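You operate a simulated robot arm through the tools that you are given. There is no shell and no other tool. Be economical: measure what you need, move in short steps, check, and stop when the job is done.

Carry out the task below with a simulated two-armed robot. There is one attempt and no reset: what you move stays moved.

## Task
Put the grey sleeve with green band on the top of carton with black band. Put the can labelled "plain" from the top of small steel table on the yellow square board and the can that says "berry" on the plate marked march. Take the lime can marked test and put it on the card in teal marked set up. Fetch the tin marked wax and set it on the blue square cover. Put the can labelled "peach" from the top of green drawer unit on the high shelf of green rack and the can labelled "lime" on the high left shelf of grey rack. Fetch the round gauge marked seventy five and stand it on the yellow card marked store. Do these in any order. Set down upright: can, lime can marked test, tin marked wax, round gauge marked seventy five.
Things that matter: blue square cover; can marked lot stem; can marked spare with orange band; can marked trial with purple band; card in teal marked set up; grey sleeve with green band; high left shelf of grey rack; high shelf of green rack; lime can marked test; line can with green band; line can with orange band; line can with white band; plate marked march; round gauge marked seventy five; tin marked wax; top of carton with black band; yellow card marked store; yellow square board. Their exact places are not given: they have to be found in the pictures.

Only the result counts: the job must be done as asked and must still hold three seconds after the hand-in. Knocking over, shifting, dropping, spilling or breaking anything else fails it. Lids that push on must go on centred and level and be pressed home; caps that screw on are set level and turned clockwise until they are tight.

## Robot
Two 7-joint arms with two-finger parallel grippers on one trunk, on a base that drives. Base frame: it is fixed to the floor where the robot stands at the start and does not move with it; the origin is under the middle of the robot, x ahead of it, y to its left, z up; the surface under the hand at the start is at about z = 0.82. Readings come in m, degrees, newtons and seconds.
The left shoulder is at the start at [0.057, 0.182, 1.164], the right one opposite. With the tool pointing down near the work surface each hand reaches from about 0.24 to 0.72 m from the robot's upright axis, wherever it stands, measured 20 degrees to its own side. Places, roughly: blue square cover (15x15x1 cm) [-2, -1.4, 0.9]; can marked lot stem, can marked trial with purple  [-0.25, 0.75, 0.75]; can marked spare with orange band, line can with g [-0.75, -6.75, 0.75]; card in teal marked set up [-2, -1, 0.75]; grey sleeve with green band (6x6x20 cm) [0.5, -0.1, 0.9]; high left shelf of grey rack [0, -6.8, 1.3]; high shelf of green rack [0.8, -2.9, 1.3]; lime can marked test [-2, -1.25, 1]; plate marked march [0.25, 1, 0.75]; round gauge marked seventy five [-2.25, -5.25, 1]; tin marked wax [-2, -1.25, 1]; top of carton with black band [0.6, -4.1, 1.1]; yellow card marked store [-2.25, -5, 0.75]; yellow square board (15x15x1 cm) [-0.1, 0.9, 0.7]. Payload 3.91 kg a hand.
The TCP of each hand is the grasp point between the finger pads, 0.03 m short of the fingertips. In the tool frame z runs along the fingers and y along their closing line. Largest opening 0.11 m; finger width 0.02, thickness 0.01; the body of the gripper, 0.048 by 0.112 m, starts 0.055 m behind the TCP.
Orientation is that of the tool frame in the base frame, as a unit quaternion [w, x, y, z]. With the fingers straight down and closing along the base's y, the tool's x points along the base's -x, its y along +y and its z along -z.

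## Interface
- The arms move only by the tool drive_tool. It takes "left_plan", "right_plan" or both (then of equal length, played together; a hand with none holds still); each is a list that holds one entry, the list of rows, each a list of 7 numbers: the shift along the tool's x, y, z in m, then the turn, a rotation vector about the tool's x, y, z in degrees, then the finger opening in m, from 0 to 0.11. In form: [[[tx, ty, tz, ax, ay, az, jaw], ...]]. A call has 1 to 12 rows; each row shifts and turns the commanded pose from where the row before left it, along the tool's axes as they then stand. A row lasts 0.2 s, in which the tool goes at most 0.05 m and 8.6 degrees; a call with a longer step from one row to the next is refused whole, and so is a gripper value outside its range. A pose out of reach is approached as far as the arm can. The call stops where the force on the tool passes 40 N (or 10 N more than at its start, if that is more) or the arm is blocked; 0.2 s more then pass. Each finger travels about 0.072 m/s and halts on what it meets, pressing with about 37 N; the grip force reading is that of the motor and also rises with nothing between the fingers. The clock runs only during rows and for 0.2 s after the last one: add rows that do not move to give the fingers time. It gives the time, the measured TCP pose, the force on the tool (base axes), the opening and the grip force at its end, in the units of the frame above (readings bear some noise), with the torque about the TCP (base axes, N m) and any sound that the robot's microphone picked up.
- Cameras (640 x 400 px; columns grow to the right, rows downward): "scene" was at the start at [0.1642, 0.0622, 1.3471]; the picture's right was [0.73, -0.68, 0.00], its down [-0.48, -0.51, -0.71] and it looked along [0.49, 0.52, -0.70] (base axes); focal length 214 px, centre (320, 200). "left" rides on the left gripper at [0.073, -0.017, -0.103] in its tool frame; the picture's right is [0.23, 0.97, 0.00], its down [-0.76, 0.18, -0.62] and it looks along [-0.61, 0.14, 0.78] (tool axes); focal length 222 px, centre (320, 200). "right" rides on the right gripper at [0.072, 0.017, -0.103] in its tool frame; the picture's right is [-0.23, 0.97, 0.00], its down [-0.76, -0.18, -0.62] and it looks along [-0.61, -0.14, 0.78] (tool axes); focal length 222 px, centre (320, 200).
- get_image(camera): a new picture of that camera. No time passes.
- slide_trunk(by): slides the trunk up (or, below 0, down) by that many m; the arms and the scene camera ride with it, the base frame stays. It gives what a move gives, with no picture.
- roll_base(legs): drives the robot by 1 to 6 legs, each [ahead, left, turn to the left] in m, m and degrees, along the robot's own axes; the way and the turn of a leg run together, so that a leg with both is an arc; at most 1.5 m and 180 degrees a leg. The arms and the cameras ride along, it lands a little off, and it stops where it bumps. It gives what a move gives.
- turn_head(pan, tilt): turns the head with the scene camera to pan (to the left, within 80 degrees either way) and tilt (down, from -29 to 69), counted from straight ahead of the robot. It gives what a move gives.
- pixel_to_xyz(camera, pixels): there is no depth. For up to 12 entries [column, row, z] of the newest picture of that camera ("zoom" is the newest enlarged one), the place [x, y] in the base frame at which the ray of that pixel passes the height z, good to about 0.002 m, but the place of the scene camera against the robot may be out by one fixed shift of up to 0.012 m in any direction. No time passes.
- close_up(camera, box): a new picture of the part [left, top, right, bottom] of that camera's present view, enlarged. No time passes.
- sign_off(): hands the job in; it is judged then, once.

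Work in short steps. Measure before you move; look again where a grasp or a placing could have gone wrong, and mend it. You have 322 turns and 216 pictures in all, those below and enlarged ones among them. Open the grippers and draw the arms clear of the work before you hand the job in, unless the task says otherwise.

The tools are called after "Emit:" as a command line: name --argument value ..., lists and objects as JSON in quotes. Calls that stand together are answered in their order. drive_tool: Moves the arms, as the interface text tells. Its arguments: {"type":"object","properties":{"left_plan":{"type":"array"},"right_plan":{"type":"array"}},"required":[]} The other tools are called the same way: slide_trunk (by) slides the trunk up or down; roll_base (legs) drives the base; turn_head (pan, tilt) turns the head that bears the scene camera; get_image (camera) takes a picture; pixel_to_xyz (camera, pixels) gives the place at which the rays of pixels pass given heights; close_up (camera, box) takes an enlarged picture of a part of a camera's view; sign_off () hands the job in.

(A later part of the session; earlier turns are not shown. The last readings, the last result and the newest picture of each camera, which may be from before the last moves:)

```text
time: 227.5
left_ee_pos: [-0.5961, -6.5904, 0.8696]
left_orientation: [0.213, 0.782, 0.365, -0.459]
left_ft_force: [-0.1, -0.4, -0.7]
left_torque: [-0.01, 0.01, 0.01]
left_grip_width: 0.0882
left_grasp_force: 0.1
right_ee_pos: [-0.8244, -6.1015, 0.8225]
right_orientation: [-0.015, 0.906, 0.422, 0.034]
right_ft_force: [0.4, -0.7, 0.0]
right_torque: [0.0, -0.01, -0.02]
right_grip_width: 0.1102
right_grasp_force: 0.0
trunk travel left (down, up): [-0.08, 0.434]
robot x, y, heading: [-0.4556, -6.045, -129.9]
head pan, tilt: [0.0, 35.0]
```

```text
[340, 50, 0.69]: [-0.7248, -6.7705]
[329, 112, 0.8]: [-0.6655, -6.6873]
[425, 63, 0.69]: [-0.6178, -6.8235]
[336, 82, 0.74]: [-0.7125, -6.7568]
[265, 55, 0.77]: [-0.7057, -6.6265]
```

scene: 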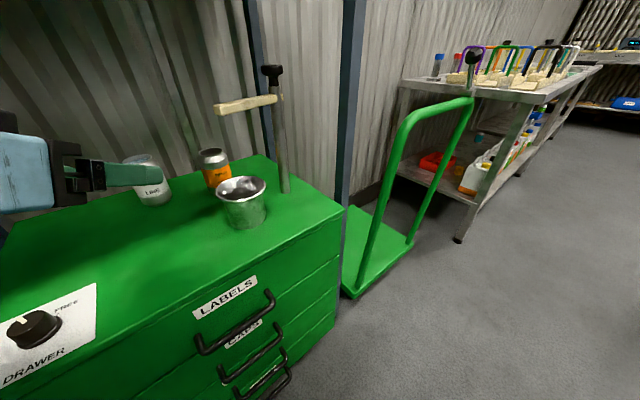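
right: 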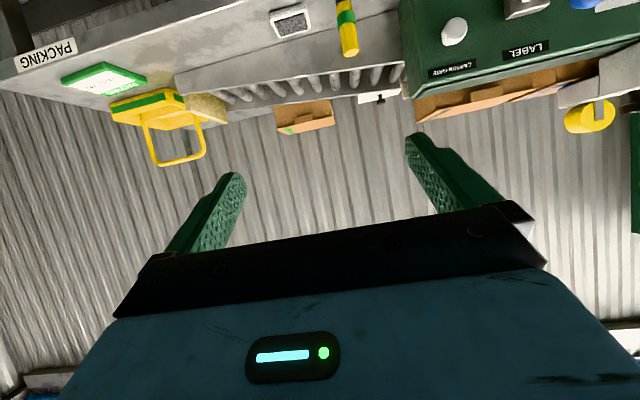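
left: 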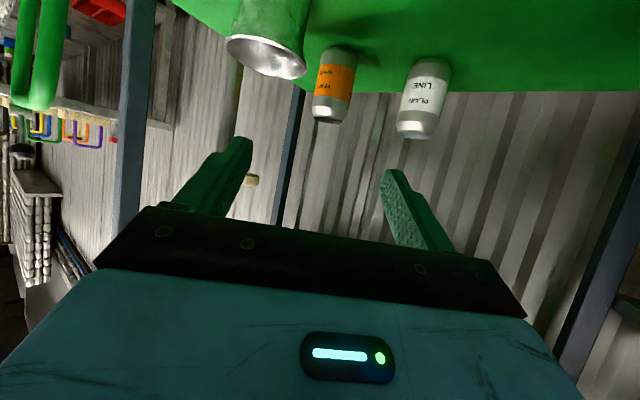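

Drive 13 cm ahead, shift hand 1.9 cm left, then re-measure.

Emit:
roll_base --legs '[[0.13, 0, 0]]'

Emit:
drive_tool --left_plan '[[[0, 0.0186, 0, 0, 0, 0, 0.088], [0, 0, 0, 0, 0, 0, 0.088]]]'

Emit:
get_image --camera "left"

```text
time: 228.8
left_ee_pos: [-0.6617, -6.6831, 0.8808]
left_orientation: [0.22, 0.773, 0.368, -0.468]
left_ft_force: [-0.2, -0.5, 0.1]
left_torque: [-0.01, 0.0, 0.02]
left_grip_width: 0.0882
left_grasp_force: 0.1
right_ee_pos: [-0.9, -6.198, 0.8246]
right_orientation: [-0.014, 0.902, 0.429, 0.031]
right_ft_force: [0.1, 0.0, -0.6]
right_torque: [-0.02, -0.01, 0.03]
right_grip_width: 0.1099
right_grasp_force: 0.1
trunk travel left (down, up): [-0.08, 0.434]
robot x, y, heading: [-0.5313, -6.1446, -129.0]
head pan, tilt: [0.0, 35.0]
stopped in leg 1: the robot was blocked; the commanded pose is now the measured one
```

```text
time: 229.4
left_ee_pos: [-0.6619, -6.6833, 0.8845]
left_orientation: [0.229, 0.778, 0.357, -0.464]
left_ft_force: [-0.7, -0.5, -0.2]
left_torque: [0.0, -0.02, 0.01]
left_grip_width: 0.0878
left_grasp_force: 0.0
right_ee_pos: [-0.9094, -6.1865, 0.8222]
right_orientation: [-0.007, 0.903, 0.428, 0.034]
right_ft_force: [0.3, -0.3, -0.4]
right_torque: [0.02, 0.02, -0.02]
right_grip_width: 0.1101
right_grasp_force: 0.0
trunk travel left (down, up): [-0.08, 0.434]
robot x, y, heading: [-0.5292, -6.1425, -129.5]
head pan, tilt: [0.0, 35.0]
```

```text
115 pictures are left
```

left: 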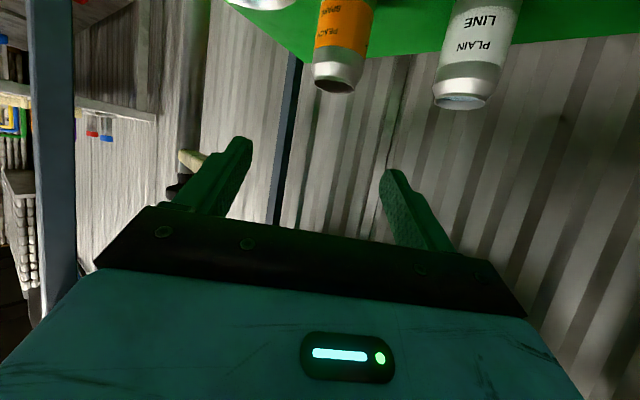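

The base was blocked at the end. Look at what is touching: view the left arm and the front.

Emit:
turn_head --pan 45 --tilt 25

Emit:
get_image --camera "scene"

```text
time: 230.6
left_ee_pos: [-0.6617, -6.6826, 0.8847]
left_orientation: [0.229, 0.778, 0.358, -0.464]
left_ft_force: [0.6, -0.4, -0.3]
left_torque: [-0.01, 0.01, 0.01]
left_grip_width: 0.0881
left_grasp_force: 0.0
right_ee_pos: [-0.9087, -6.1878, 0.8208]
right_orientation: [-0.006, 0.903, 0.427, 0.033]
right_ft_force: [0.2, 0.3, 0.3]
right_torque: [-0.01, -0.01, 0.0]
right_grip_width: 0.1103
right_grasp_force: 0.1
trunk travel left (down, up): [-0.08, 0.434]
robot x, y, heading: [-0.5297, -6.1406, -129.6]
head pan, tilt: [45.0, 25.0]
```

```text
114 pictures are left
```

scene: 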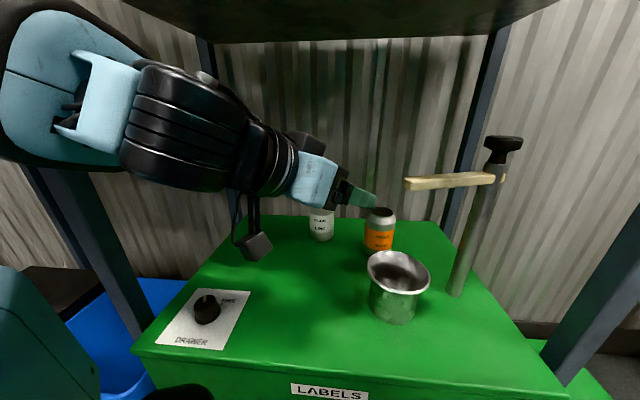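

The left forearm is close to the rack post. Back off, reduce the turn (heading −110°) and steepen the tool pitch to ~55° so the hand passes over the bucket.

Emit:
roll_base --legs '[[-0.2, 0, 0], [0, 0, 20]]'

Emit:
slide_trunk --by 0.1

Emit:
drive_tool --left_plan '[[[0, 0, 0, 0, 8.5, 0, 0.11], [0, 0, 0, 0, 8.5, 0, 0.11], [0, 0, 0, 0, 8.5, 0, 0.11], [0, 0, 0, 0, 0, 0, 0.11]]]'

Emit:
get_image --camera "left"

```text
time: 233.2
left_ee_pos: [-0.3314, -6.5534, 0.876]
left_orientation: [0.294, 0.701, 0.496, -0.42]
left_ft_force: [-0.2, 1.0, 0.5]
left_torque: [0.02, -0.01, 0.0]
left_grip_width: 0.0881
left_grasp_force: 0.0
right_ee_pos: [-0.7362, -6.17, 0.8233]
right_orientation: [-0.021, 0.815, 0.578, 0.031]
right_ft_force: [-0.3, 0.1, 0.2]
right_torque: [-0.01, 0.0, -0.01]
right_grip_width: 0.1098
right_grasp_force: 0.0
trunk travel left (down, up): [-0.08, 0.434]
robot x, y, heading: [-0.4025, -5.9909, -109.4]
head pan, tilt: [45.0, 25.0]
```

```text
time: 234.6
left_ee_pos: [-0.3314, -6.5533, 0.9754]
left_orientation: [0.294, 0.701, 0.496, -0.419]
left_ft_force: [0.0, 0.6, 0.6]
left_torque: [-0.03, 0.03, 0.01]
left_grip_width: 0.0879
left_grasp_force: 0.1
right_ee_pos: [-0.735, -6.1696, 0.9229]
right_orientation: [-0.021, 0.816, 0.577, 0.03]
right_ft_force: [0.3, -0.3, 0.9]
right_torque: [0.02, 0.03, 0.03]
right_grip_width: 0.11
right_grasp_force: 0.1
trunk travel left (down, up): [-0.18, 0.334]
robot x, y, heading: [-0.4018, -5.9889, -109.1]
head pan, tilt: [45.0, 25.0]
```

```text
time: 235.6
left_ee_pos: [-0.3316, -6.5541, 0.9764]
left_orientation: [0.177, 0.777, 0.548, -0.254]
left_ft_force: [0.7, 0.0, -0.6]
left_torque: [0.01, 0.0, 0.03]
left_grip_width: 0.1102
left_grasp_force: 0.1
right_ee_pos: [-0.7355, -6.1702, 0.9233]
right_orientation: [-0.021, 0.816, 0.577, 0.031]
right_ft_force: [0.0, -0.3, 0.7]
right_torque: [0.0, 0.01, -0.01]
right_grip_width: 0.1098
right_grasp_force: 0.1
trunk travel left (down, up): [-0.18, 0.334]
robot x, y, heading: [-0.4015, -5.988, -109.6]
head pan, tilt: [45.0, 25.0]
```

```text
113 pictures are left
```

left: 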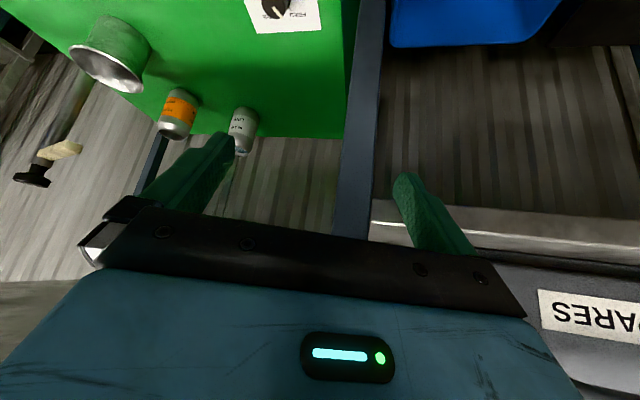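

Measure the peach from this view and move the right hand up/inward (away from the cart handle).

Emit:
pixel_to_xyz --camera "left" --pixels '[[186, 92, 0.69], [173, 130, 0.79], [248, 110, 0.69], [105, 70, 0.77], [182, 108, 0.74]]'

Emit:
drive_tool --right_plan '[[[0, 0.03, -0.035, 0, 0, 0, 0.11], [0, 0.03, -0.035, 0, 0, 0, 0.11], [0, 0.03, -0.035, 0, 0, 0, 0.11], [0, 0.03, -0.035, 0, 0, 0, 0.11]]]' --left_plan '[[[0, -0.03, 0, 0, 0, 0, 0.11], [0, -0.03, 0, 0, 0, 0, 0.11], [0, -0.03, 0, 0, 0, 0, 0.11], [0, -0.01, 0, 0, 0, 0, 0.11]]]'

Emit:
roll_base --legs '[[0, -0.2, 0], [0.18, 0, 0]]'

Emit:
get_image --camera "left"

```text
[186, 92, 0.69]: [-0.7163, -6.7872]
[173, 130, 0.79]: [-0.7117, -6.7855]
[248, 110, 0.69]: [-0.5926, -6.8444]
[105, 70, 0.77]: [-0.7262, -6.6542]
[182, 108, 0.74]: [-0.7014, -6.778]
```

```text
time: 236.3
left_ee_pos: [-0.4083, -6.5271, 0.9762]
left_orientation: [0.178, 0.776, 0.549, -0.254]
left_ft_force: [0.5, -0.3, -0.4]
left_torque: [0.0, -0.03, 0.02]
left_grip_width: 0.11
left_grasp_force: 0.0
right_ee_pos: [-0.6695, -6.2034, 1.0121]
right_orientation: [-0.036, 0.817, 0.576, 0.02]
right_ft_force: [-14.6, 5.1, -19.8]
right_torque: [-0.16, -0.36, 0.02]
right_grip_width: 0.1097
right_grasp_force: 0.2
trunk travel left (down, up): [-0.18, 0.334]
robot x, y, heading: [-0.4036, -5.987, -109.4]
head pan, tilt: [45.0, 25.0]
stopped in row 3 (right hand): the force on the tool passed its limit at 144 N (the readings are from after the stop); the commanded pose is now the measured one
```

```text
time: 237.5
left_ee_pos: [-0.4406, -6.5152, 0.9763]
left_orientation: [0.177, 0.776, 0.549, -0.254]
left_ft_force: [0.1, -0.2, -0.5]
left_torque: [-0.01, 0.01, 0.0]
left_grip_width: 0.1102
left_grasp_force: 0.1
right_ee_pos: [-0.7033, -6.1903, 1.0107]
right_orientation: [-0.037, 0.817, 0.575, 0.019]
right_ft_force: [-5.3, 5.8, -5.2]
right_torque: [-0.59, -0.2, 0.32]
right_grip_width: 0.1099
right_grasp_force: 0.0
trunk travel left (down, up): [-0.18, 0.334]
robot x, y, heading: [-0.4362, -5.98, -109.0]
head pan, tilt: [45.0, 25.0]
stopped in leg 1: the force on the tool passed its limit at 41 N (the readings are from after the stop); the commanded pose is now the measured one
```

```text
112 pictures are left
```

left: 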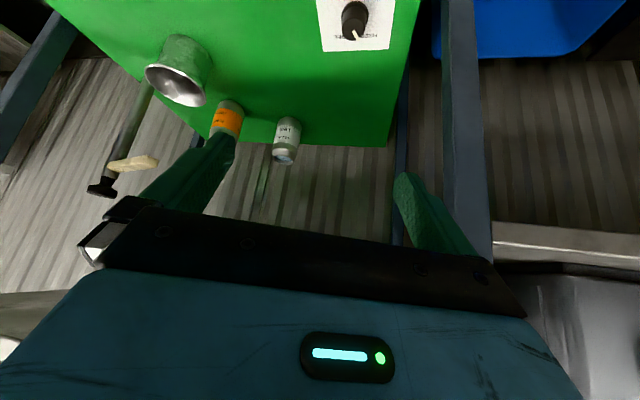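

The right hand touched something. Look there.

Emit:
turn_head --pan -35 --tilt 40

Emit:
get_image --camera "scene"

Emit:
get_image --camera "right"

```text
time: 239.0
left_ee_pos: [-0.4387, -6.5153, 0.9766]
left_orientation: [0.177, 0.776, 0.549, -0.255]
left_ft_force: [0.9, -0.6, -0.6]
left_torque: [0.0, 0.02, 0.03]
left_grip_width: 0.1102
left_grasp_force: 0.0
right_ee_pos: [-0.7022, -6.1915, 1.0116]
right_orientation: [-0.039, 0.816, 0.576, 0.018]
right_ft_force: [-43.6, 39.5, -17.0]
right_torque: [-3.7, -3.35, 1.66]
right_grip_width: 0.1101
right_grasp_force: 0.1
trunk travel left (down, up): [-0.18, 0.334]
robot x, y, heading: [-0.4359, -5.9774, -109.4]
head pan, tilt: [-35.0, 40.0]
```

```text
111 pictures are left
```

scene: 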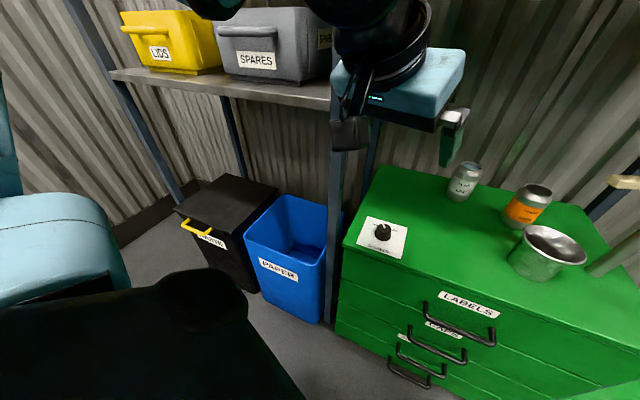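

```text
110 pictures are left
```

right: 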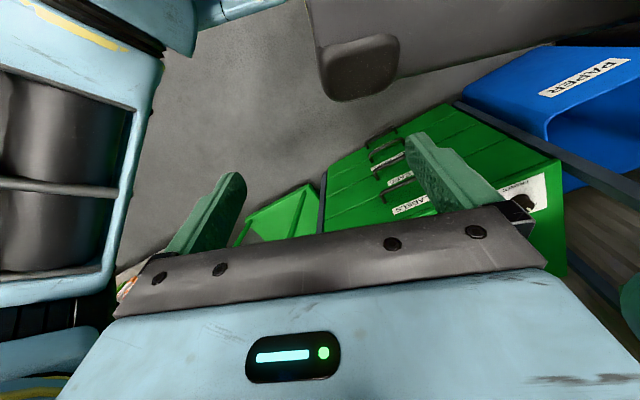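

The raised right hand is touching the robot's own head. Move it down and outward again.

Emit:
drive_tool --right_plan '[[[0, -0.03, 0.03, 0, 0, 0, 0.11], [0, -0.03, 0.03, 0, 0, 0, 0.11], [0, -0.03, 0.03, 0, 0, 0, 0.11], [0, 0, 0, 0, 0, 0, 0.11]]]'

Emit:
turn_head --pan -20 --tilt 35

Emit:
get_image --camera "scene"

```text
time: 239.4
left_ee_pos: [-0.4404, -6.5146, 0.9776]
left_orientation: [0.178, 0.776, 0.548, -0.254]
left_ft_force: [-0.7, 0.6, 0.9]
left_torque: [0.0, -0.04, -0.01]
left_grip_width: 0.1099
left_grasp_force: 0.0
right_ee_pos: [-0.729, -6.18, 0.9925]
right_orientation: [-0.036, 0.815, 0.578, 0.015]
right_ft_force: [-66.8, 33.8, -9.7]
right_torque: [-3.41, -6.11, 1.93]
right_grip_width: 0.1104
right_grasp_force: 0.0
trunk travel left (down, up): [-0.18, 0.334]
robot x, y, heading: [-0.4347, -5.9759, -109.3]
head pan, tilt: [-35.0, 40.0]
stopped in row 1 (right hand): the force on the tool passed its limit at 128 N (the readings are from after the stop); the commanded pose is now the measured one
```

```text
time: 240.2
left_ee_pos: [-0.4398, -6.5152, 0.9767]
left_orientation: [0.177, 0.776, 0.549, -0.254]
left_ft_force: [0.7, -0.4, -0.3]
left_torque: [-0.01, -0.03, 0.01]
left_grip_width: 0.1101
left_grasp_force: 0.0
right_ee_pos: [-0.7264, -6.181, 0.9947]
right_orientation: [-0.034, 0.817, 0.575, 0.017]
right_ft_force: [-87.0, 29.3, 34.9]
right_torque: [-3.06, -10.67, 1.57]
right_grip_width: 0.1097
right_grasp_force: 0.1
trunk travel left (down, up): [-0.18, 0.334]
robot x, y, heading: [-0.4372, -5.9805, -109.5]
head pan, tilt: [-20.0, 35.0]
```

```text
109 pictures are left
```

scene: 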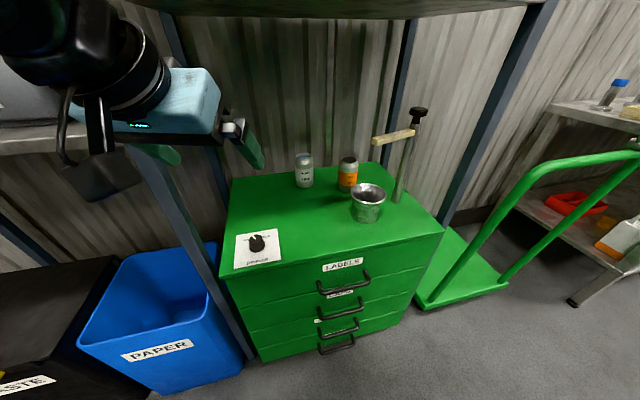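

Turn the head away and try moving the right hand purely outward (robot right), in the direction the contact pushes it.

Emit:
turn_head --pan 60 --tilt 10

Emit:
drive_tool --right_plan '[[[0, -0.03, 0, 0, 0, 0, 0.11], [0, -0.03, 0, 0, 0, 0, 0.11], [0, -0.03, 0, 0, 0, 0, 0.11], [0, 0, 0, 0, 0, 0, 0.11]]]'

Emit:
turn_head --pan -60 --tilt 45

Emit:
get_image --camera "scene"

```text
time: 241.7
left_ee_pos: [-0.4389, -6.5166, 0.9779]
left_orientation: [0.177, 0.776, 0.55, -0.254]
left_ft_force: [0.0, 0.1, 0.5]
left_torque: [-0.02, 0.03, 0.0]
left_grip_width: 0.1097
left_grasp_force: 0.0
right_ee_pos: [-0.7243, -6.1814, 0.9928]
right_orientation: [-0.035, 0.816, 0.576, 0.018]
right_ft_force: [-0.2, 0.0, -0.1]
right_torque: [0.01, 0.02, -0.01]
right_grip_width: 0.11
right_grasp_force: 0.1
trunk travel left (down, up): [-0.18, 0.334]
robot x, y, heading: [-0.4353, -5.9772, -109.5]
head pan, tilt: [60.0, 10.0]
```

```text
time: 242.7
left_ee_pos: [-0.4391, -6.5156, 0.9775]
left_orientation: [0.178, 0.776, 0.55, -0.254]
left_ft_force: [-0.3, 0.7, -0.4]
left_torque: [-0.01, 0.0, 0.0]
left_grip_width: 0.1099
left_grasp_force: 0.1
right_ee_pos: [-0.7958, -6.1577, 0.9799]
right_orientation: [-0.033, 0.816, 0.577, 0.02]
right_ft_force: [-0.3, -0.7, 0.7]
right_torque: [-0.04, -0.04, -0.01]
right_grip_width: 0.1098
right_grasp_force: 0.1
right hand out of reach, approached as far as the arm can: row 3
trunk travel left (down, up): [-0.18, 0.334]
robot x, y, heading: [-0.4344, -5.9802, -109.1]
head pan, tilt: [60.0, 10.0]
```

```text
time: 244.7
left_ee_pos: [-0.4395, -6.5161, 0.9762]
left_orientation: [0.177, 0.776, 0.549, -0.254]
left_ft_force: [0.5, -0.1, 0.5]
left_torque: [-0.01, 0.02, -0.01]
left_grip_width: 0.1099
left_grasp_force: 0.0
right_ee_pos: [-0.7962, -6.1558, 0.9807]
right_orientation: [-0.033, 0.816, 0.577, 0.018]
right_ft_force: [-0.3, -0.4, -0.6]
right_torque: [0.01, 0.02, -0.02]
right_grip_width: 0.1099
right_grasp_force: 0.1
trunk travel left (down, up): [-0.18, 0.334]
robot x, y, heading: [-0.4353, -5.9766, -109.3]
head pan, tilt: [-60.0, 45.0]
```

```text
108 pictures are left
```

scene: 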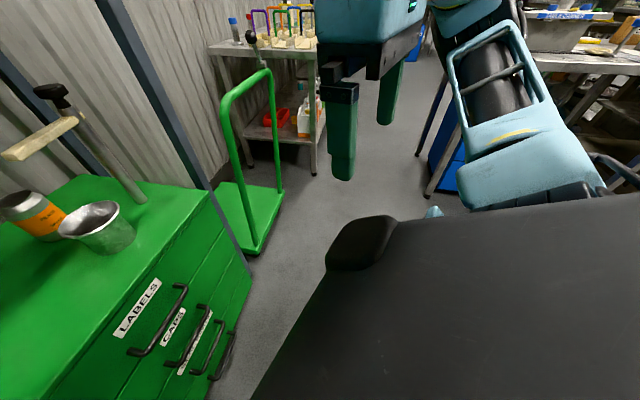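

Free now. Check cart handle location before moving.

Emit:
pixel_to_xyz --camera "scene" --pixels '[[262, 75, 0.9], [262, 75, 0.8], [225, 105, 0.9], [225, 105, 0.8], [255, 250, 0.15], [218, 190, 0.15], [236, 188, 0.2], [278, 186, 0.2]]'

```text
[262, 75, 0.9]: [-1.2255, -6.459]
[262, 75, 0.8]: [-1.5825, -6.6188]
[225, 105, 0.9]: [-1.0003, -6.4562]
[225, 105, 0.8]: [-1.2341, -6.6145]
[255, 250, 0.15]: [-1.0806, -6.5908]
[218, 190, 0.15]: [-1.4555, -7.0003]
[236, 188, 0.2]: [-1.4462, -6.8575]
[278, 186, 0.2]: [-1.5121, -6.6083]
```

Cart stays behind y<-6.55; clear. Move the base right 0.187 and ahead 0.24.

Emit:
roll_base --legs '[[0, -0.187, 0], [0.24, 0, 0]]'

Emit:
get_image --camera "left"

```text
time: 248.4
left_ee_pos: [-0.6961, -6.6808, 0.9766]
left_orientation: [0.177, 0.776, 0.55, -0.254]
left_ft_force: [-0.2, 0.8, 0.4]
left_torque: [0.03, 0.04, -0.01]
left_grip_width: 0.1099
left_grasp_force: 0.1
right_ee_pos: [-1.0516, -6.3207, 0.9802]
right_orientation: [-0.033, 0.817, 0.575, 0.018]
right_ft_force: [-0.6, 0.1, -0.5]
right_torque: [0.03, 0.0, 0.02]
right_grip_width: 0.1101
right_grasp_force: 0.1
trunk travel left (down, up): [-0.18, 0.334]
robot x, y, heading: [-0.6901, -6.1386, -109.4]
head pan, tilt: [-60.0, 45.0]
```

```text
107 pictures are left
```

left: 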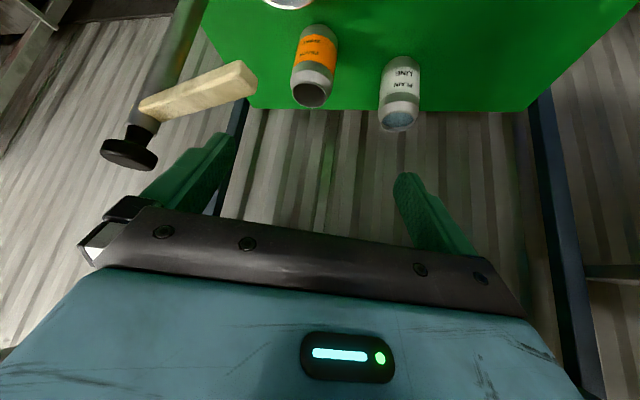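

Measure the peach and the wooden lever tip (255,78) at candidate heights.

Emit:
pixel_to_xyz --camera "left" --pixels '[[310, 95, 0.79], [315, 40, 0.69], [400, 118, 0.79], [252, 80, 0.85], [252, 80, 0.8], [252, 80, 0.9], [150, 105, 0.85], [135, 165, 0.9]]'

Emit:
turn_head --pan 0 --tilt 35

Emit:
get_image --camera "scene"

```text
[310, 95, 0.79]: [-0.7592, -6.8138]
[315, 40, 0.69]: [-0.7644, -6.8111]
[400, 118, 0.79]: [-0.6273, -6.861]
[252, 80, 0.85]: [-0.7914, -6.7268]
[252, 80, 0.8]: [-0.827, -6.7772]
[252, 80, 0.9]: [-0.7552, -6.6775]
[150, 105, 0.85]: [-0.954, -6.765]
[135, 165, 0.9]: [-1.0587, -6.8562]
```

```text
time: 249.7
left_ee_pos: [-0.6949, -6.68, 0.977]
left_orientation: [0.178, 0.776, 0.549, -0.255]
left_ft_force: [-0.5, -0.3, 1.0]
left_torque: [-0.03, -0.01, -0.01]
left_grip_width: 0.11
left_grasp_force: 0.0
right_ee_pos: [-1.0517, -6.3211, 0.9816]
right_orientation: [-0.034, 0.816, 0.576, 0.019]
right_ft_force: [-0.3, 0.4, -0.6]
right_torque: [0.02, -0.04, 0.0]
right_grip_width: 0.1099
right_grasp_force: 0.1
trunk travel left (down, up): [-0.18, 0.334]
robot x, y, heading: [-0.6916, -6.1401, -109.5]
head pan, tilt: [0.0, 35.0]
```

```text
106 pictures are left
```

scene: 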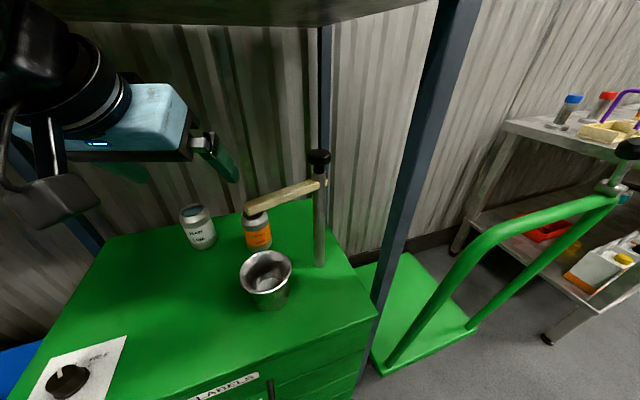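

Compute stand base and find lever height from the vertical stand.

Emit:
pixel_to_xyz --camera "scene" --pixels '[[320, 262, 0.69], [319, 184, 0.85], [319, 184, 0.87], [319, 184, 0.9], [319, 156, 0.9], [319, 156, 0.95], [247, 210, 0.85], [247, 210, 0.87], [247, 210, 0.9], [256, 212, 0.79], [257, 245, 0.69]]'

```text
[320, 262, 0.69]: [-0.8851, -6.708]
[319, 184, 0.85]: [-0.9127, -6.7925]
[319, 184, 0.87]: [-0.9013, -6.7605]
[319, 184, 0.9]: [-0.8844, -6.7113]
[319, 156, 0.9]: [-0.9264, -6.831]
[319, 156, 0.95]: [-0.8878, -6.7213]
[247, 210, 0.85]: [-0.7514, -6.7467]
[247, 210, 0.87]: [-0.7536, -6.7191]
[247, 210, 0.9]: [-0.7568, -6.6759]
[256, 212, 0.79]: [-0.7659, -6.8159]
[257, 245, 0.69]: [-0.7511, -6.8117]
```

The lever (z≈0.90) tip overhangs at (-0.755,-6.677), so approach yawed: turn the tool 20° further right (heading −130°) while high, then reassess.

Emit:
drive_tool --left_plan '[[[0, 0, 0, 3.92, 0, 5.39, 0.1], [0, 0, 0, 3.92, 0, 5.39, 0.1], [0, 0, 0, 3.92, 0, 5.39, 0.1], [0, 0.035, 0, 0, 0, 0, 0.1], [0, 0, 0, 0, 0, 0, 0.1]]]'

Emit:
get_image --camera "left"

Emit:
get_image --camera "scene"

```text
time: 251.1
left_ee_pos: [-0.6844, -6.6632, 0.9706]
left_orientation: [0.139, 0.882, 0.365, -0.264]
left_ft_force: [0.0, 0.5, 0.6]
left_torque: [0.03, 0.0, -0.03]
left_grip_width: 0.1001
left_grasp_force: 0.1
right_ee_pos: [-1.0572, -6.3096, 0.9816]
right_orientation: [-0.028, 0.817, 0.576, 0.017]
right_ft_force: [-1.5, 0.7, 0.4]
right_torque: [-0.05, -0.04, -0.04]
right_grip_width: 0.1098
right_grasp_force: 0.1
trunk travel left (down, up): [-0.18, 0.334]
robot x, y, heading: [-0.6894, -6.1415, -109.4]
head pan, tilt: [0.0, 35.0]
stopped in row 5 (left hand): the arm was blocked; the commanded pose is now the measured one
```

```text
105 pictures are left
```

left: 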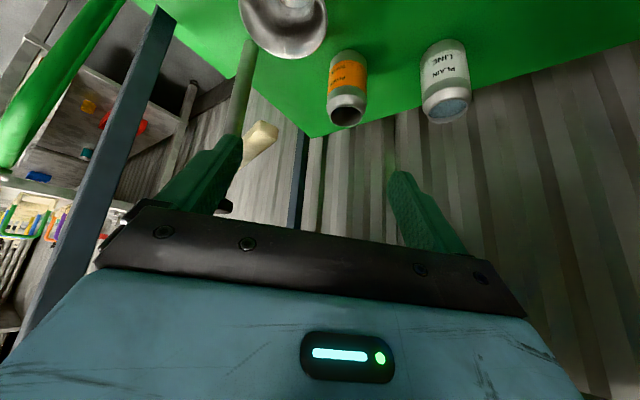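

```text
104 pictures are left
```

scene: 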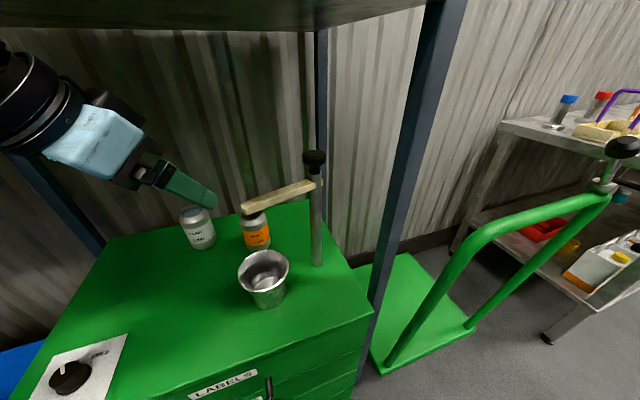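

The left shift was blocked. Look left to see what the arm touches.

Emit:
turn_head --pan 50 --tilt 15

Emit:
get_image --camera "scene"

```text
time: 252.2
left_ee_pos: [-0.6846, -6.662, 0.9709]
left_orientation: [0.139, 0.882, 0.365, -0.265]
left_ft_force: [-0.1, 0.5, 0.1]
left_torque: [0.01, -0.01, -0.04]
left_grip_width: 0.1003
left_grasp_force: 0.1
right_ee_pos: [-1.0581, -6.3099, 0.9811]
right_orientation: [-0.029, 0.816, 0.576, 0.017]
right_ft_force: [0.7, 0.2, -0.9]
right_torque: [0.01, 0.01, 0.0]
right_grip_width: 0.1097
right_grasp_force: 0.1
trunk travel left (down, up): [-0.18, 0.334]
robot x, y, heading: [-0.693, -6.142, -109.1]
head pan, tilt: [50.0, 15.0]
```

```text
103 pictures are left
```

scene: 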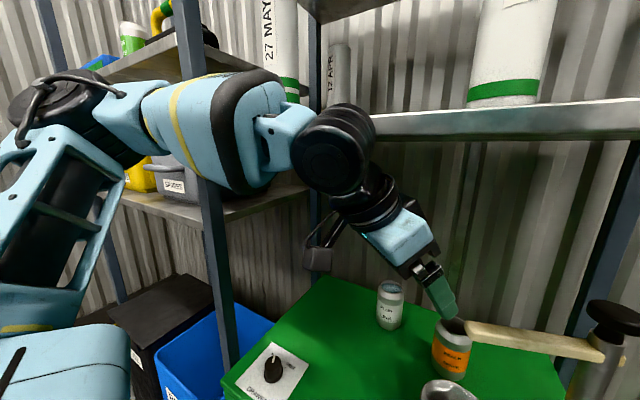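

I need to know whether the forearm is behind the rack post; another look further left.

Emit:
turn_head --pan 72 --tilt 25

Emit:
get_image --camera "scene"

```text
time: 253.1
left_ee_pos: [-0.685, -6.662, 0.9704]
left_orientation: [0.139, 0.882, 0.365, -0.265]
left_ft_force: [-0.1, -0.1, 0.2]
left_torque: [0.01, 0.01, 0.02]
left_grip_width: 0.1002
left_grasp_force: 0.1
right_ee_pos: [-1.0578, -6.3096, 0.9804]
right_orientation: [-0.027, 0.816, 0.577, 0.017]
right_ft_force: [-0.3, 0.0, -0.1]
right_torque: [0.01, 0.02, 0.0]
right_grip_width: 0.1102
right_grasp_force: 0.1
trunk travel left (down, up): [-0.18, 0.334]
robot x, y, heading: [-0.6925, -6.1392, -109.5]
head pan, tilt: [72.0, 25.0]
```

```text
102 pictures are left
```

scene: 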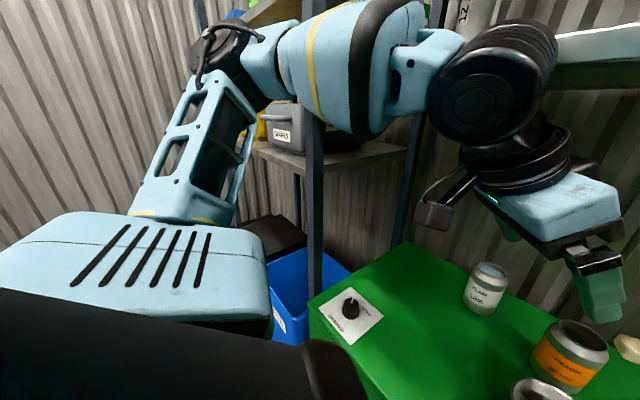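

The forearm is resting in front of the rack post, so this posture can't go deeper. Back out, turn the base to −90°, shift right, and instead yaw the wrist inward.

Emit:
roll_base --legs '[[-0.25, 0, 0], [0, 0, 19.5], [0, -0.3, 0]]'

Emit:
drive_tool --left_plan '[[[0, 0, 0, 3.92, 0, 5.39, 0.1], [0, 0, 0, 3.92, 0, 5.39, 0.1], [0, 0, 0, 3.92, 0, 5.39, 0.1], [0, 0, 0, 0, 0, 0, 0.1]]]' --right_plan '[[[0, 0, -0.03, 0, 0, 0, 0.11], [0, 0, -0.03, 0, 0, 0, 0.11], [0, 0, -0.03, 0, 0, 0, 0.11], [0, 0, 0, 0, 0, 0, 0.11]]]'

Emit:
turn_head --pan 20 --tilt 30

Emit:
get_image --camera "scene"

```text
time: 258.8
left_ee_pos: [-0.7168, -6.4044, 0.9623]
left_orientation: [0.173, 0.804, 0.516, -0.238]
left_ft_force: [-0.2, -0.4, 0.6]
left_torque: [0.02, 0.0, 0.02]
left_grip_width: 0.0998
left_grasp_force: 0.0
right_ee_pos: [-1.1889, -6.1946, 0.9811]
right_orientation: [-0.035, 0.708, 0.705, 0.013]
right_ft_force: [-0.4, -0.4, 0.5]
right_torque: [-0.02, 0.03, 0.01]
right_grip_width: 0.1101
right_grasp_force: 0.0
trunk travel left (down, up): [-0.18, 0.334]
robot x, y, heading: [-0.9072, -5.9029, -90.0]
head pan, tilt: [72.0, 25.0]
```

```text
time: 259.8
left_ee_pos: [-0.7171, -6.4054, 0.9633]
left_orientation: [0.122, 0.882, 0.371, -0.263]
left_ft_force: [0.5, 0.0, 0.2]
left_torque: [0.03, -0.03, 0.0]
left_grip_width: 0.1002
left_grasp_force: 0.2
right_ee_pos: [-1.1451, -6.1965, 1.0216]
right_orientation: [-0.035, 0.708, 0.705, 0.013]
right_ft_force: [0.0, -0.3, 0.6]
right_torque: [-0.04, 0.01, 0.01]
right_grip_width: 0.1099
right_grasp_force: 0.0
right hand out of reach, approached as far as the arm can: row 1, 2, 3
trunk travel left (down, up): [-0.18, 0.334]
robot x, y, heading: [-0.9106, -5.9054, -90.0]
head pan, tilt: [72.0, 25.0]
```

```text
time: 261.0
left_ee_pos: [-0.7179, -6.4048, 0.963]
left_orientation: [0.122, 0.882, 0.371, -0.263]
left_ft_force: [0.8, 0.0, 0.2]
left_torque: [0.03, -0.06, -0.01]
left_grip_width: 0.1001
left_grasp_force: 0.1
right_ee_pos: [-1.1429, -6.1972, 1.0216]
right_orientation: [-0.036, 0.708, 0.705, 0.012]
right_ft_force: [-0.1, -0.1, -0.2]
right_torque: [-0.02, 0.01, -0.03]
right_grip_width: 0.11
right_grasp_force: 0.0
trunk travel left (down, up): [-0.18, 0.334]
robot x, y, heading: [-0.9079, -5.9047, -90.2]
head pan, tilt: [20.0, 30.0]
```

```text
101 pictures are left
```

scene: 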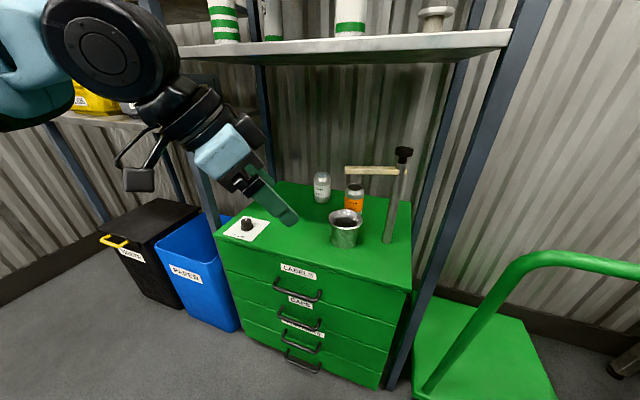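

Much better posture. Lower the hand and shift it left first, then drive ahead, keeping the right finger left of the lever tip.

Emit:
drive_tool --left_plan '[[[0.0296, 0.0175, 0.0172, 0, 0, 0, 0.09], [0.0296, 0.0175, 0.0172, 0, 0, 0, 0.088], [0.0296, 0.0175, 0.0172, 0, 0, 0, 0.088], [0, 0, 0, 0, 0, 0, 0.088]]]'

Emit:
roll_base --legs '[[0.255, 0, 0]]'

Emit:
get_image --camera "left"

Emit:
get_image --camera "scene"

```text
time: 262.0
left_ee_pos: [-0.6456, -6.4082, 0.8729]
left_orientation: [0.122, 0.882, 0.371, -0.264]
left_ft_force: [0.8, -0.2, 0.1]
left_torque: [-0.02, 0.02, -0.01]
left_grip_width: 0.0881
left_grasp_force: 0.1
right_ee_pos: [-1.1444, -6.1966, 1.0219]
right_orientation: [-0.036, 0.708, 0.705, 0.012]
right_ft_force: [-0.5, -0.2, 0.4]
right_torque: [0.01, 0.0, 0.01]
right_grip_width: 0.1099
right_grasp_force: 0.0
trunk travel left (down, up): [-0.18, 0.334]
robot x, y, heading: [-0.9113, -5.9059, -89.9]
head pan, tilt: [20.0, 30.0]
```

```text
time: 263.9
left_ee_pos: [-0.6461, -6.6644, 0.8727]
left_orientation: [0.123, 0.882, 0.372, -0.263]
left_ft_force: [0.2, 0.3, 0.2]
left_torque: [0.01, 0.01, 0.01]
left_grip_width: 0.088
left_grasp_force: 0.2
right_ee_pos: [-1.1439, -6.4518, 1.0212]
right_orientation: [-0.036, 0.708, 0.706, 0.012]
right_ft_force: [0.1, 0.3, 0.2]
right_torque: [0.0, 0.01, -0.02]
right_grip_width: 0.1102
right_grasp_force: 0.1
trunk travel left (down, up): [-0.18, 0.334]
robot x, y, heading: [-0.9109, -6.1582, -89.9]
head pan, tilt: [20.0, 30.0]
```

```text
100 pictures are left
```

left: 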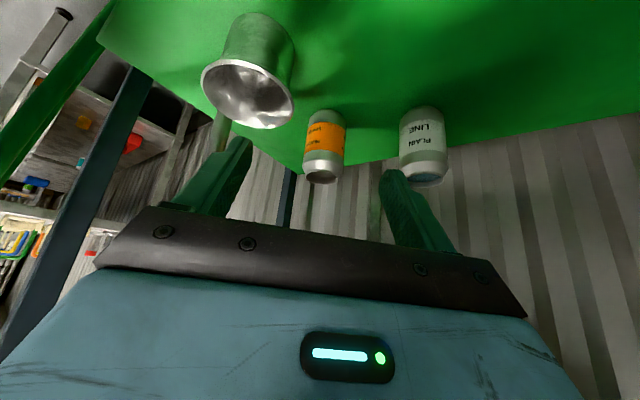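

```text
99 pictures are left
```

scene: 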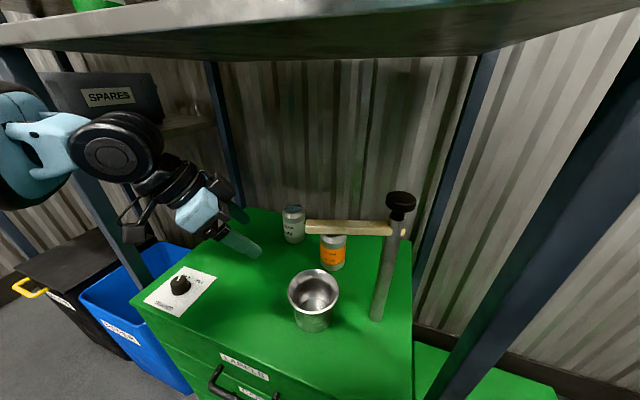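

Measure the peach from here.

Emit:
pixel_to_xyz --camera "left" --pixels '[[327, 118, 0.69], [321, 176, 0.79], [321, 176, 0.8], [245, 95, 0.77], [425, 115, 0.69]]'

```text
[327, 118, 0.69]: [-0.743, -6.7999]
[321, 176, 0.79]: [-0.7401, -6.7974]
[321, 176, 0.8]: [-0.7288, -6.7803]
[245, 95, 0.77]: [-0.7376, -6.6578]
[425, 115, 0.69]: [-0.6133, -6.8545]
```

Advance 60 % of the way along the line and check.

Emit:
drive_tool --left_plan '[[[-0.0193, 0.0039, 0.0385, 0, 0, 0, 0.088], [-0.0193, 0.0039, 0.0385, 0, 0, 0, 0.088], [-0.0193, 0.0039, 0.0385, 0, 0, 0, 0.088], [0, 0, 0, 0, 0, 0, 0.088]]]'

Emit:
get_image --camera "left"

Emit:
get_image --camera "scene"

```text
time: 264.9
left_ee_pos: [-0.714, -6.7547, 0.8099]
left_orientation: [0.122, 0.882, 0.372, -0.263]
left_ft_force: [-0.5, -0.1, -0.2]
left_torque: [0.02, 0.03, -0.02]
left_grip_width: 0.0884
left_grasp_force: 0.0
right_ee_pos: [-1.1422, -6.4499, 1.0218]
right_orientation: [-0.036, 0.708, 0.706, 0.013]
right_ft_force: [-0.1, 0.3, 0.4]
right_torque: [-0.02, -0.01, 0.02]
right_grip_width: 0.1099
right_grasp_force: 0.1
trunk travel left (down, up): [-0.18, 0.334]
robot x, y, heading: [-0.9099, -6.1611, -89.8]
head pan, tilt: [20.0, 30.0]
```

```text
98 pictures are left
```

left: 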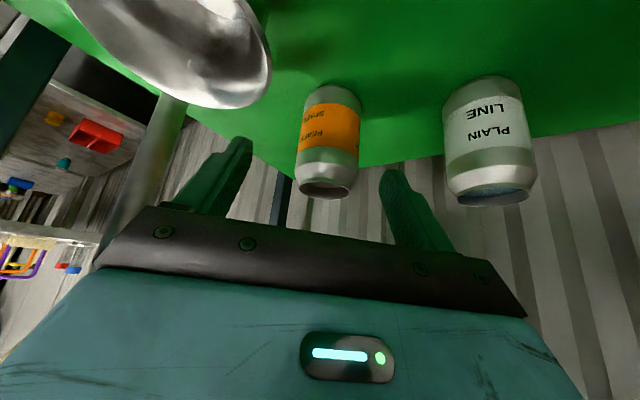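

```text
97 pictures are left
```

scene: 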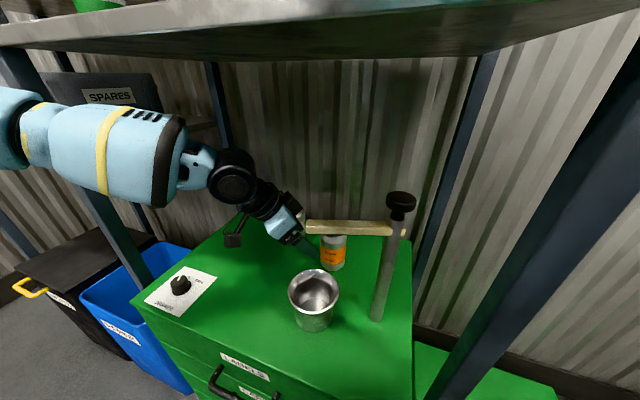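

Continue the remaining two steps and check before closing.

Emit:
drive_tool --left_plan '[[[-0.0193, 0, 0.0385, 0, 0, 0, 0.088], [-0.0193, 0, 0.0385, 0, 0, 0, 0.088], [0, 0, 0, 0, 0, 0, 0.088]]]'

Emit:
get_image --camera "left"

```text
time: 265.7
left_ee_pos: [-0.7641, -6.8097, 0.7675]
left_orientation: [0.123, 0.882, 0.372, -0.263]
left_ft_force: [-0.6, 0.5, 0.4]
left_torque: [-0.01, 0.0, 0.03]
left_grip_width: 0.0883
left_grasp_force: 0.0
right_ee_pos: [-1.1431, -6.4504, 1.021]
right_orientation: [-0.036, 0.708, 0.705, 0.012]
right_ft_force: [-0.5, -0.7, 0.4]
right_torque: [-0.02, -0.04, 0.01]
right_grip_width: 0.11
right_grasp_force: 0.0
trunk travel left (down, up): [-0.18, 0.334]
robot x, y, heading: [-0.9063, -6.1585, -89.8]
head pan, tilt: [20.0, 30.0]
```

```text
96 pictures are left
```

left: 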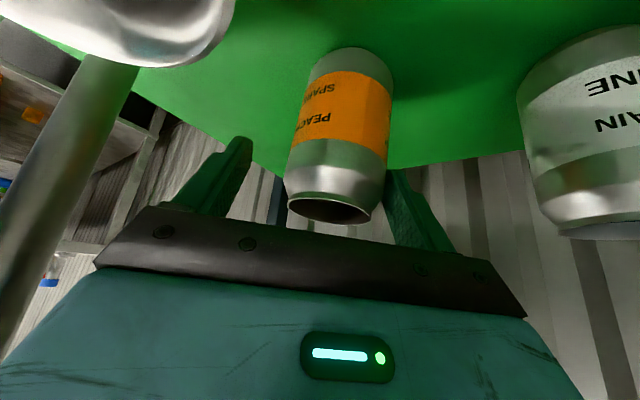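

About 2 cm still to go horizontally; advance and close.

Emit:
drive_tool --left_plan '[[[-0.018, 0.004, 0.0125, 0, 0, 0, 0.088], [0, 0, 0, 0, 0, 0, 0.088], [0, 0, 0, 0, 0, 0, 0.07], [0, 0, 0, 0, 0, 0, 0.05], [0, 0, 0, 0, 0, 0, 0.05], [0, 0, 0, 0, 0, 0, 0.05]]]'

Emit:
get_image --camera "left"

```text
time: 267.1
left_ee_pos: [-0.7768, -6.8257, 0.7667]
left_orientation: [0.122, 0.882, 0.372, -0.263]
left_ft_force: [-0.1, -1.4, 0.4]
left_torque: [-0.01, 0.04, 0.01]
left_grip_width: 0.0633
left_grasp_force: 36.9
right_ee_pos: [-1.1439, -6.4513, 1.0225]
right_orientation: [-0.035, 0.708, 0.706, 0.013]
right_ft_force: [-0.5, -0.3, -0.5]
right_torque: [-0.01, -0.02, 0.0]
right_grip_width: 0.1101
right_grasp_force: 0.0
trunk travel left (down, up): [-0.18, 0.334]
robot x, y, heading: [-0.9103, -6.1587, -89.9]
head pan, tilt: [20.0, 30.0]
```

```text
95 pictures are left
```

left: 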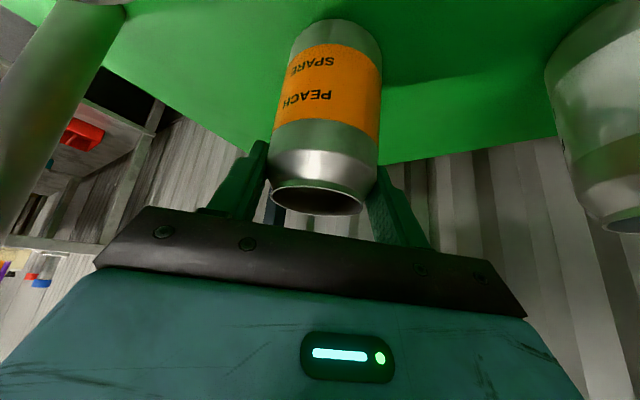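

Gripped. Lift slightly and retrace the approach path.

Emit:
drive_tool --left_plan '[[[-0.0114, 0, -0.0164, 0, 0, 0, 0.05], [0.018, -0.003, -0.0125, 0, 0, 0, 0.05], [0.0193, 0, -0.0385, 0, 0, 0, 0.05], [0.0193, 0, -0.0385, 0, 0, 0, 0.05], [0.0193, -0.0039, -0.0385, 0, 0, 0, 0.05], [0.0193, -0.0039, -0.0385, 0, 0, 0, 0.05], [0.0193, -0.0039, -0.0385, 0, 0, 0, 0.05], [0, 0, 0, 0, 0, 0, 0.05]]]'

Emit:
roll_base --legs '[[-0.5, 0, 0]]'

Emit:
get_image --camera "left"

Emit:
get_image --camera "scene"

```text
time: 268.9
left_ee_pos: [-0.6442, -6.6635, 0.8928]
left_orientation: [0.122, 0.882, 0.371, -0.263]
left_ft_force: [-0.7, -1.1, -0.5]
left_torque: [0.0, 0.0, -0.01]
left_grip_width: 0.0631
left_grasp_force: 37.0
right_ee_pos: [-1.1434, -6.4508, 1.0211]
right_orientation: [-0.036, 0.708, 0.705, 0.013]
right_ft_force: [0.5, 0.0, 0.2]
right_torque: [-0.01, 0.0, -0.03]
right_grip_width: 0.11
right_grasp_force: 0.1
trunk travel left (down, up): [-0.18, 0.334]
robot x, y, heading: [-0.9057, -6.1634, -89.9]
head pan, tilt: [20.0, 30.0]
```

```text
time: 271.8
left_ee_pos: [-0.645, -6.1668, 0.8935]
left_orientation: [0.122, 0.882, 0.372, -0.263]
left_ft_force: [-0.4, -0.2, -0.1]
left_torque: [0.0, 0.0, -0.02]
left_grip_width: 0.0629
left_grasp_force: 37.1
right_ee_pos: [-1.1431, -5.9522, 1.0214]
right_orientation: [-0.036, 0.708, 0.706, 0.013]
right_ft_force: [0.3, 0.0, -0.1]
right_torque: [0.0, -0.01, -0.03]
right_grip_width: 0.1099
right_grasp_force: 0.1
trunk travel left (down, up): [-0.18, 0.334]
robot x, y, heading: [-0.9111, -5.6627, -90.2]
head pan, tilt: [20.0, 30.0]
```

```text
94 pictures are left
```

left: 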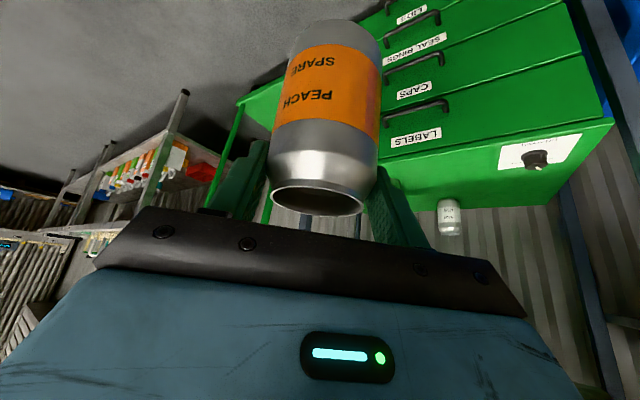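

```text
93 pictures are left
```

scene: 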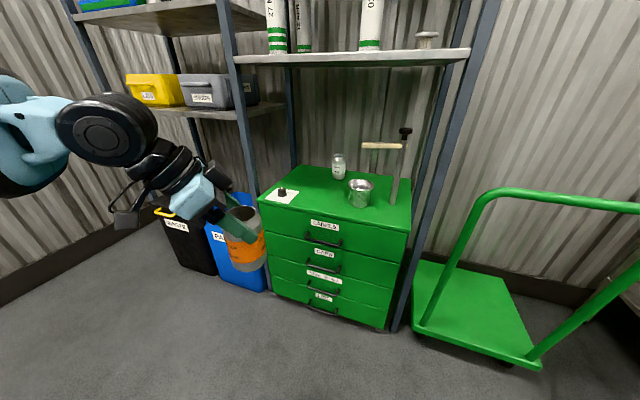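

Peach secured (empty can). Undo the wrist yaw, then raise the trunk in steps.

Emit:
drive_tool --left_plan '[[[0, 0, 0, -4.7, 0, -6.47, 0.05], [0, 0, 0, -4.7, 0, -6.47, 0.05], [0, 0, 0, -4.7, 0, -6.47, 0.05], [0, 0, 0, -4.7, 0, -6.47, 0.05], [0, 0, 0, -4.7, 0, -6.47, 0.05], [0, 0, 0, 0, 0, 0, 0.05]]]'

Emit:
slide_trunk --by 0.16

Emit:
slide_trunk --by 0.16

Emit:
get_image --camera "left"

```text
time: 273.2
left_ee_pos: [-0.6441, -6.1677, 0.8936]
left_orientation: [0.22, 0.7, 0.647, -0.206]
left_ft_force: [-0.4, -0.1, 0.2]
left_torque: [0.0, -0.01, 0.02]
left_grip_width: 0.063
left_grasp_force: 37.0
right_ee_pos: [-1.144, -5.9547, 1.0221]
right_orientation: [-0.036, 0.707, 0.706, 0.012]
right_ft_force: [-0.6, -1.0, 0.7]
right_torque: [0.01, -0.01, 0.05]
right_grip_width: 0.1099
right_grasp_force: 0.1
trunk travel left (down, up): [-0.18, 0.334]
robot x, y, heading: [-0.9107, -5.6617, -90.0]
head pan, tilt: [20.0, 30.0]
```

```text
time: 275.0
left_ee_pos: [-0.645, -6.1665, 1.0527]
left_orientation: [0.219, 0.701, 0.647, -0.206]
left_ft_force: [0.2, 0.5, 0.6]
left_torque: [-0.05, 0.0, -0.02]
left_grip_width: 0.0633
left_grasp_force: 37.5
right_ee_pos: [-1.1444, -5.9543, 1.1811]
right_orientation: [-0.036, 0.708, 0.706, 0.013]
right_ft_force: [-0.5, 0.7, 0.1]
right_torque: [0.01, -0.01, 0.0]
right_grip_width: 0.1102
right_grasp_force: 0.1
trunk travel left (down, up): [-0.34, 0.174]
robot x, y, heading: [-0.907, -5.6661, -90.2]
head pan, tilt: [20.0, 30.0]
```

```text
time: 276.9
left_ee_pos: [-0.6442, -6.167, 1.2122]
left_orientation: [0.22, 0.701, 0.647, -0.206]
left_ft_force: [0.0, -0.2, -0.3]
left_torque: [0.02, 0.02, 0.0]
left_grip_width: 0.063
left_grasp_force: 37.3
right_ee_pos: [-1.1431, -5.9546, 1.3398]
right_orientation: [-0.037, 0.707, 0.706, 0.013]
right_ft_force: [-0.9, -0.2, 0.1]
right_torque: [0.02, 0.0, 0.02]
right_grip_width: 0.1099
right_grasp_force: 0.0
trunk travel left (down, up): [-0.5, 0.014]
robot x, y, heading: [-0.9072, -5.6641, -90.2]
head pan, tilt: [20.0, 30.0]
```

```text
92 pictures are left
```

left: 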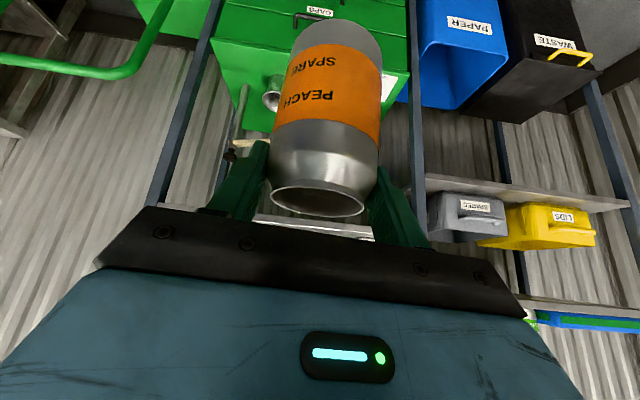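

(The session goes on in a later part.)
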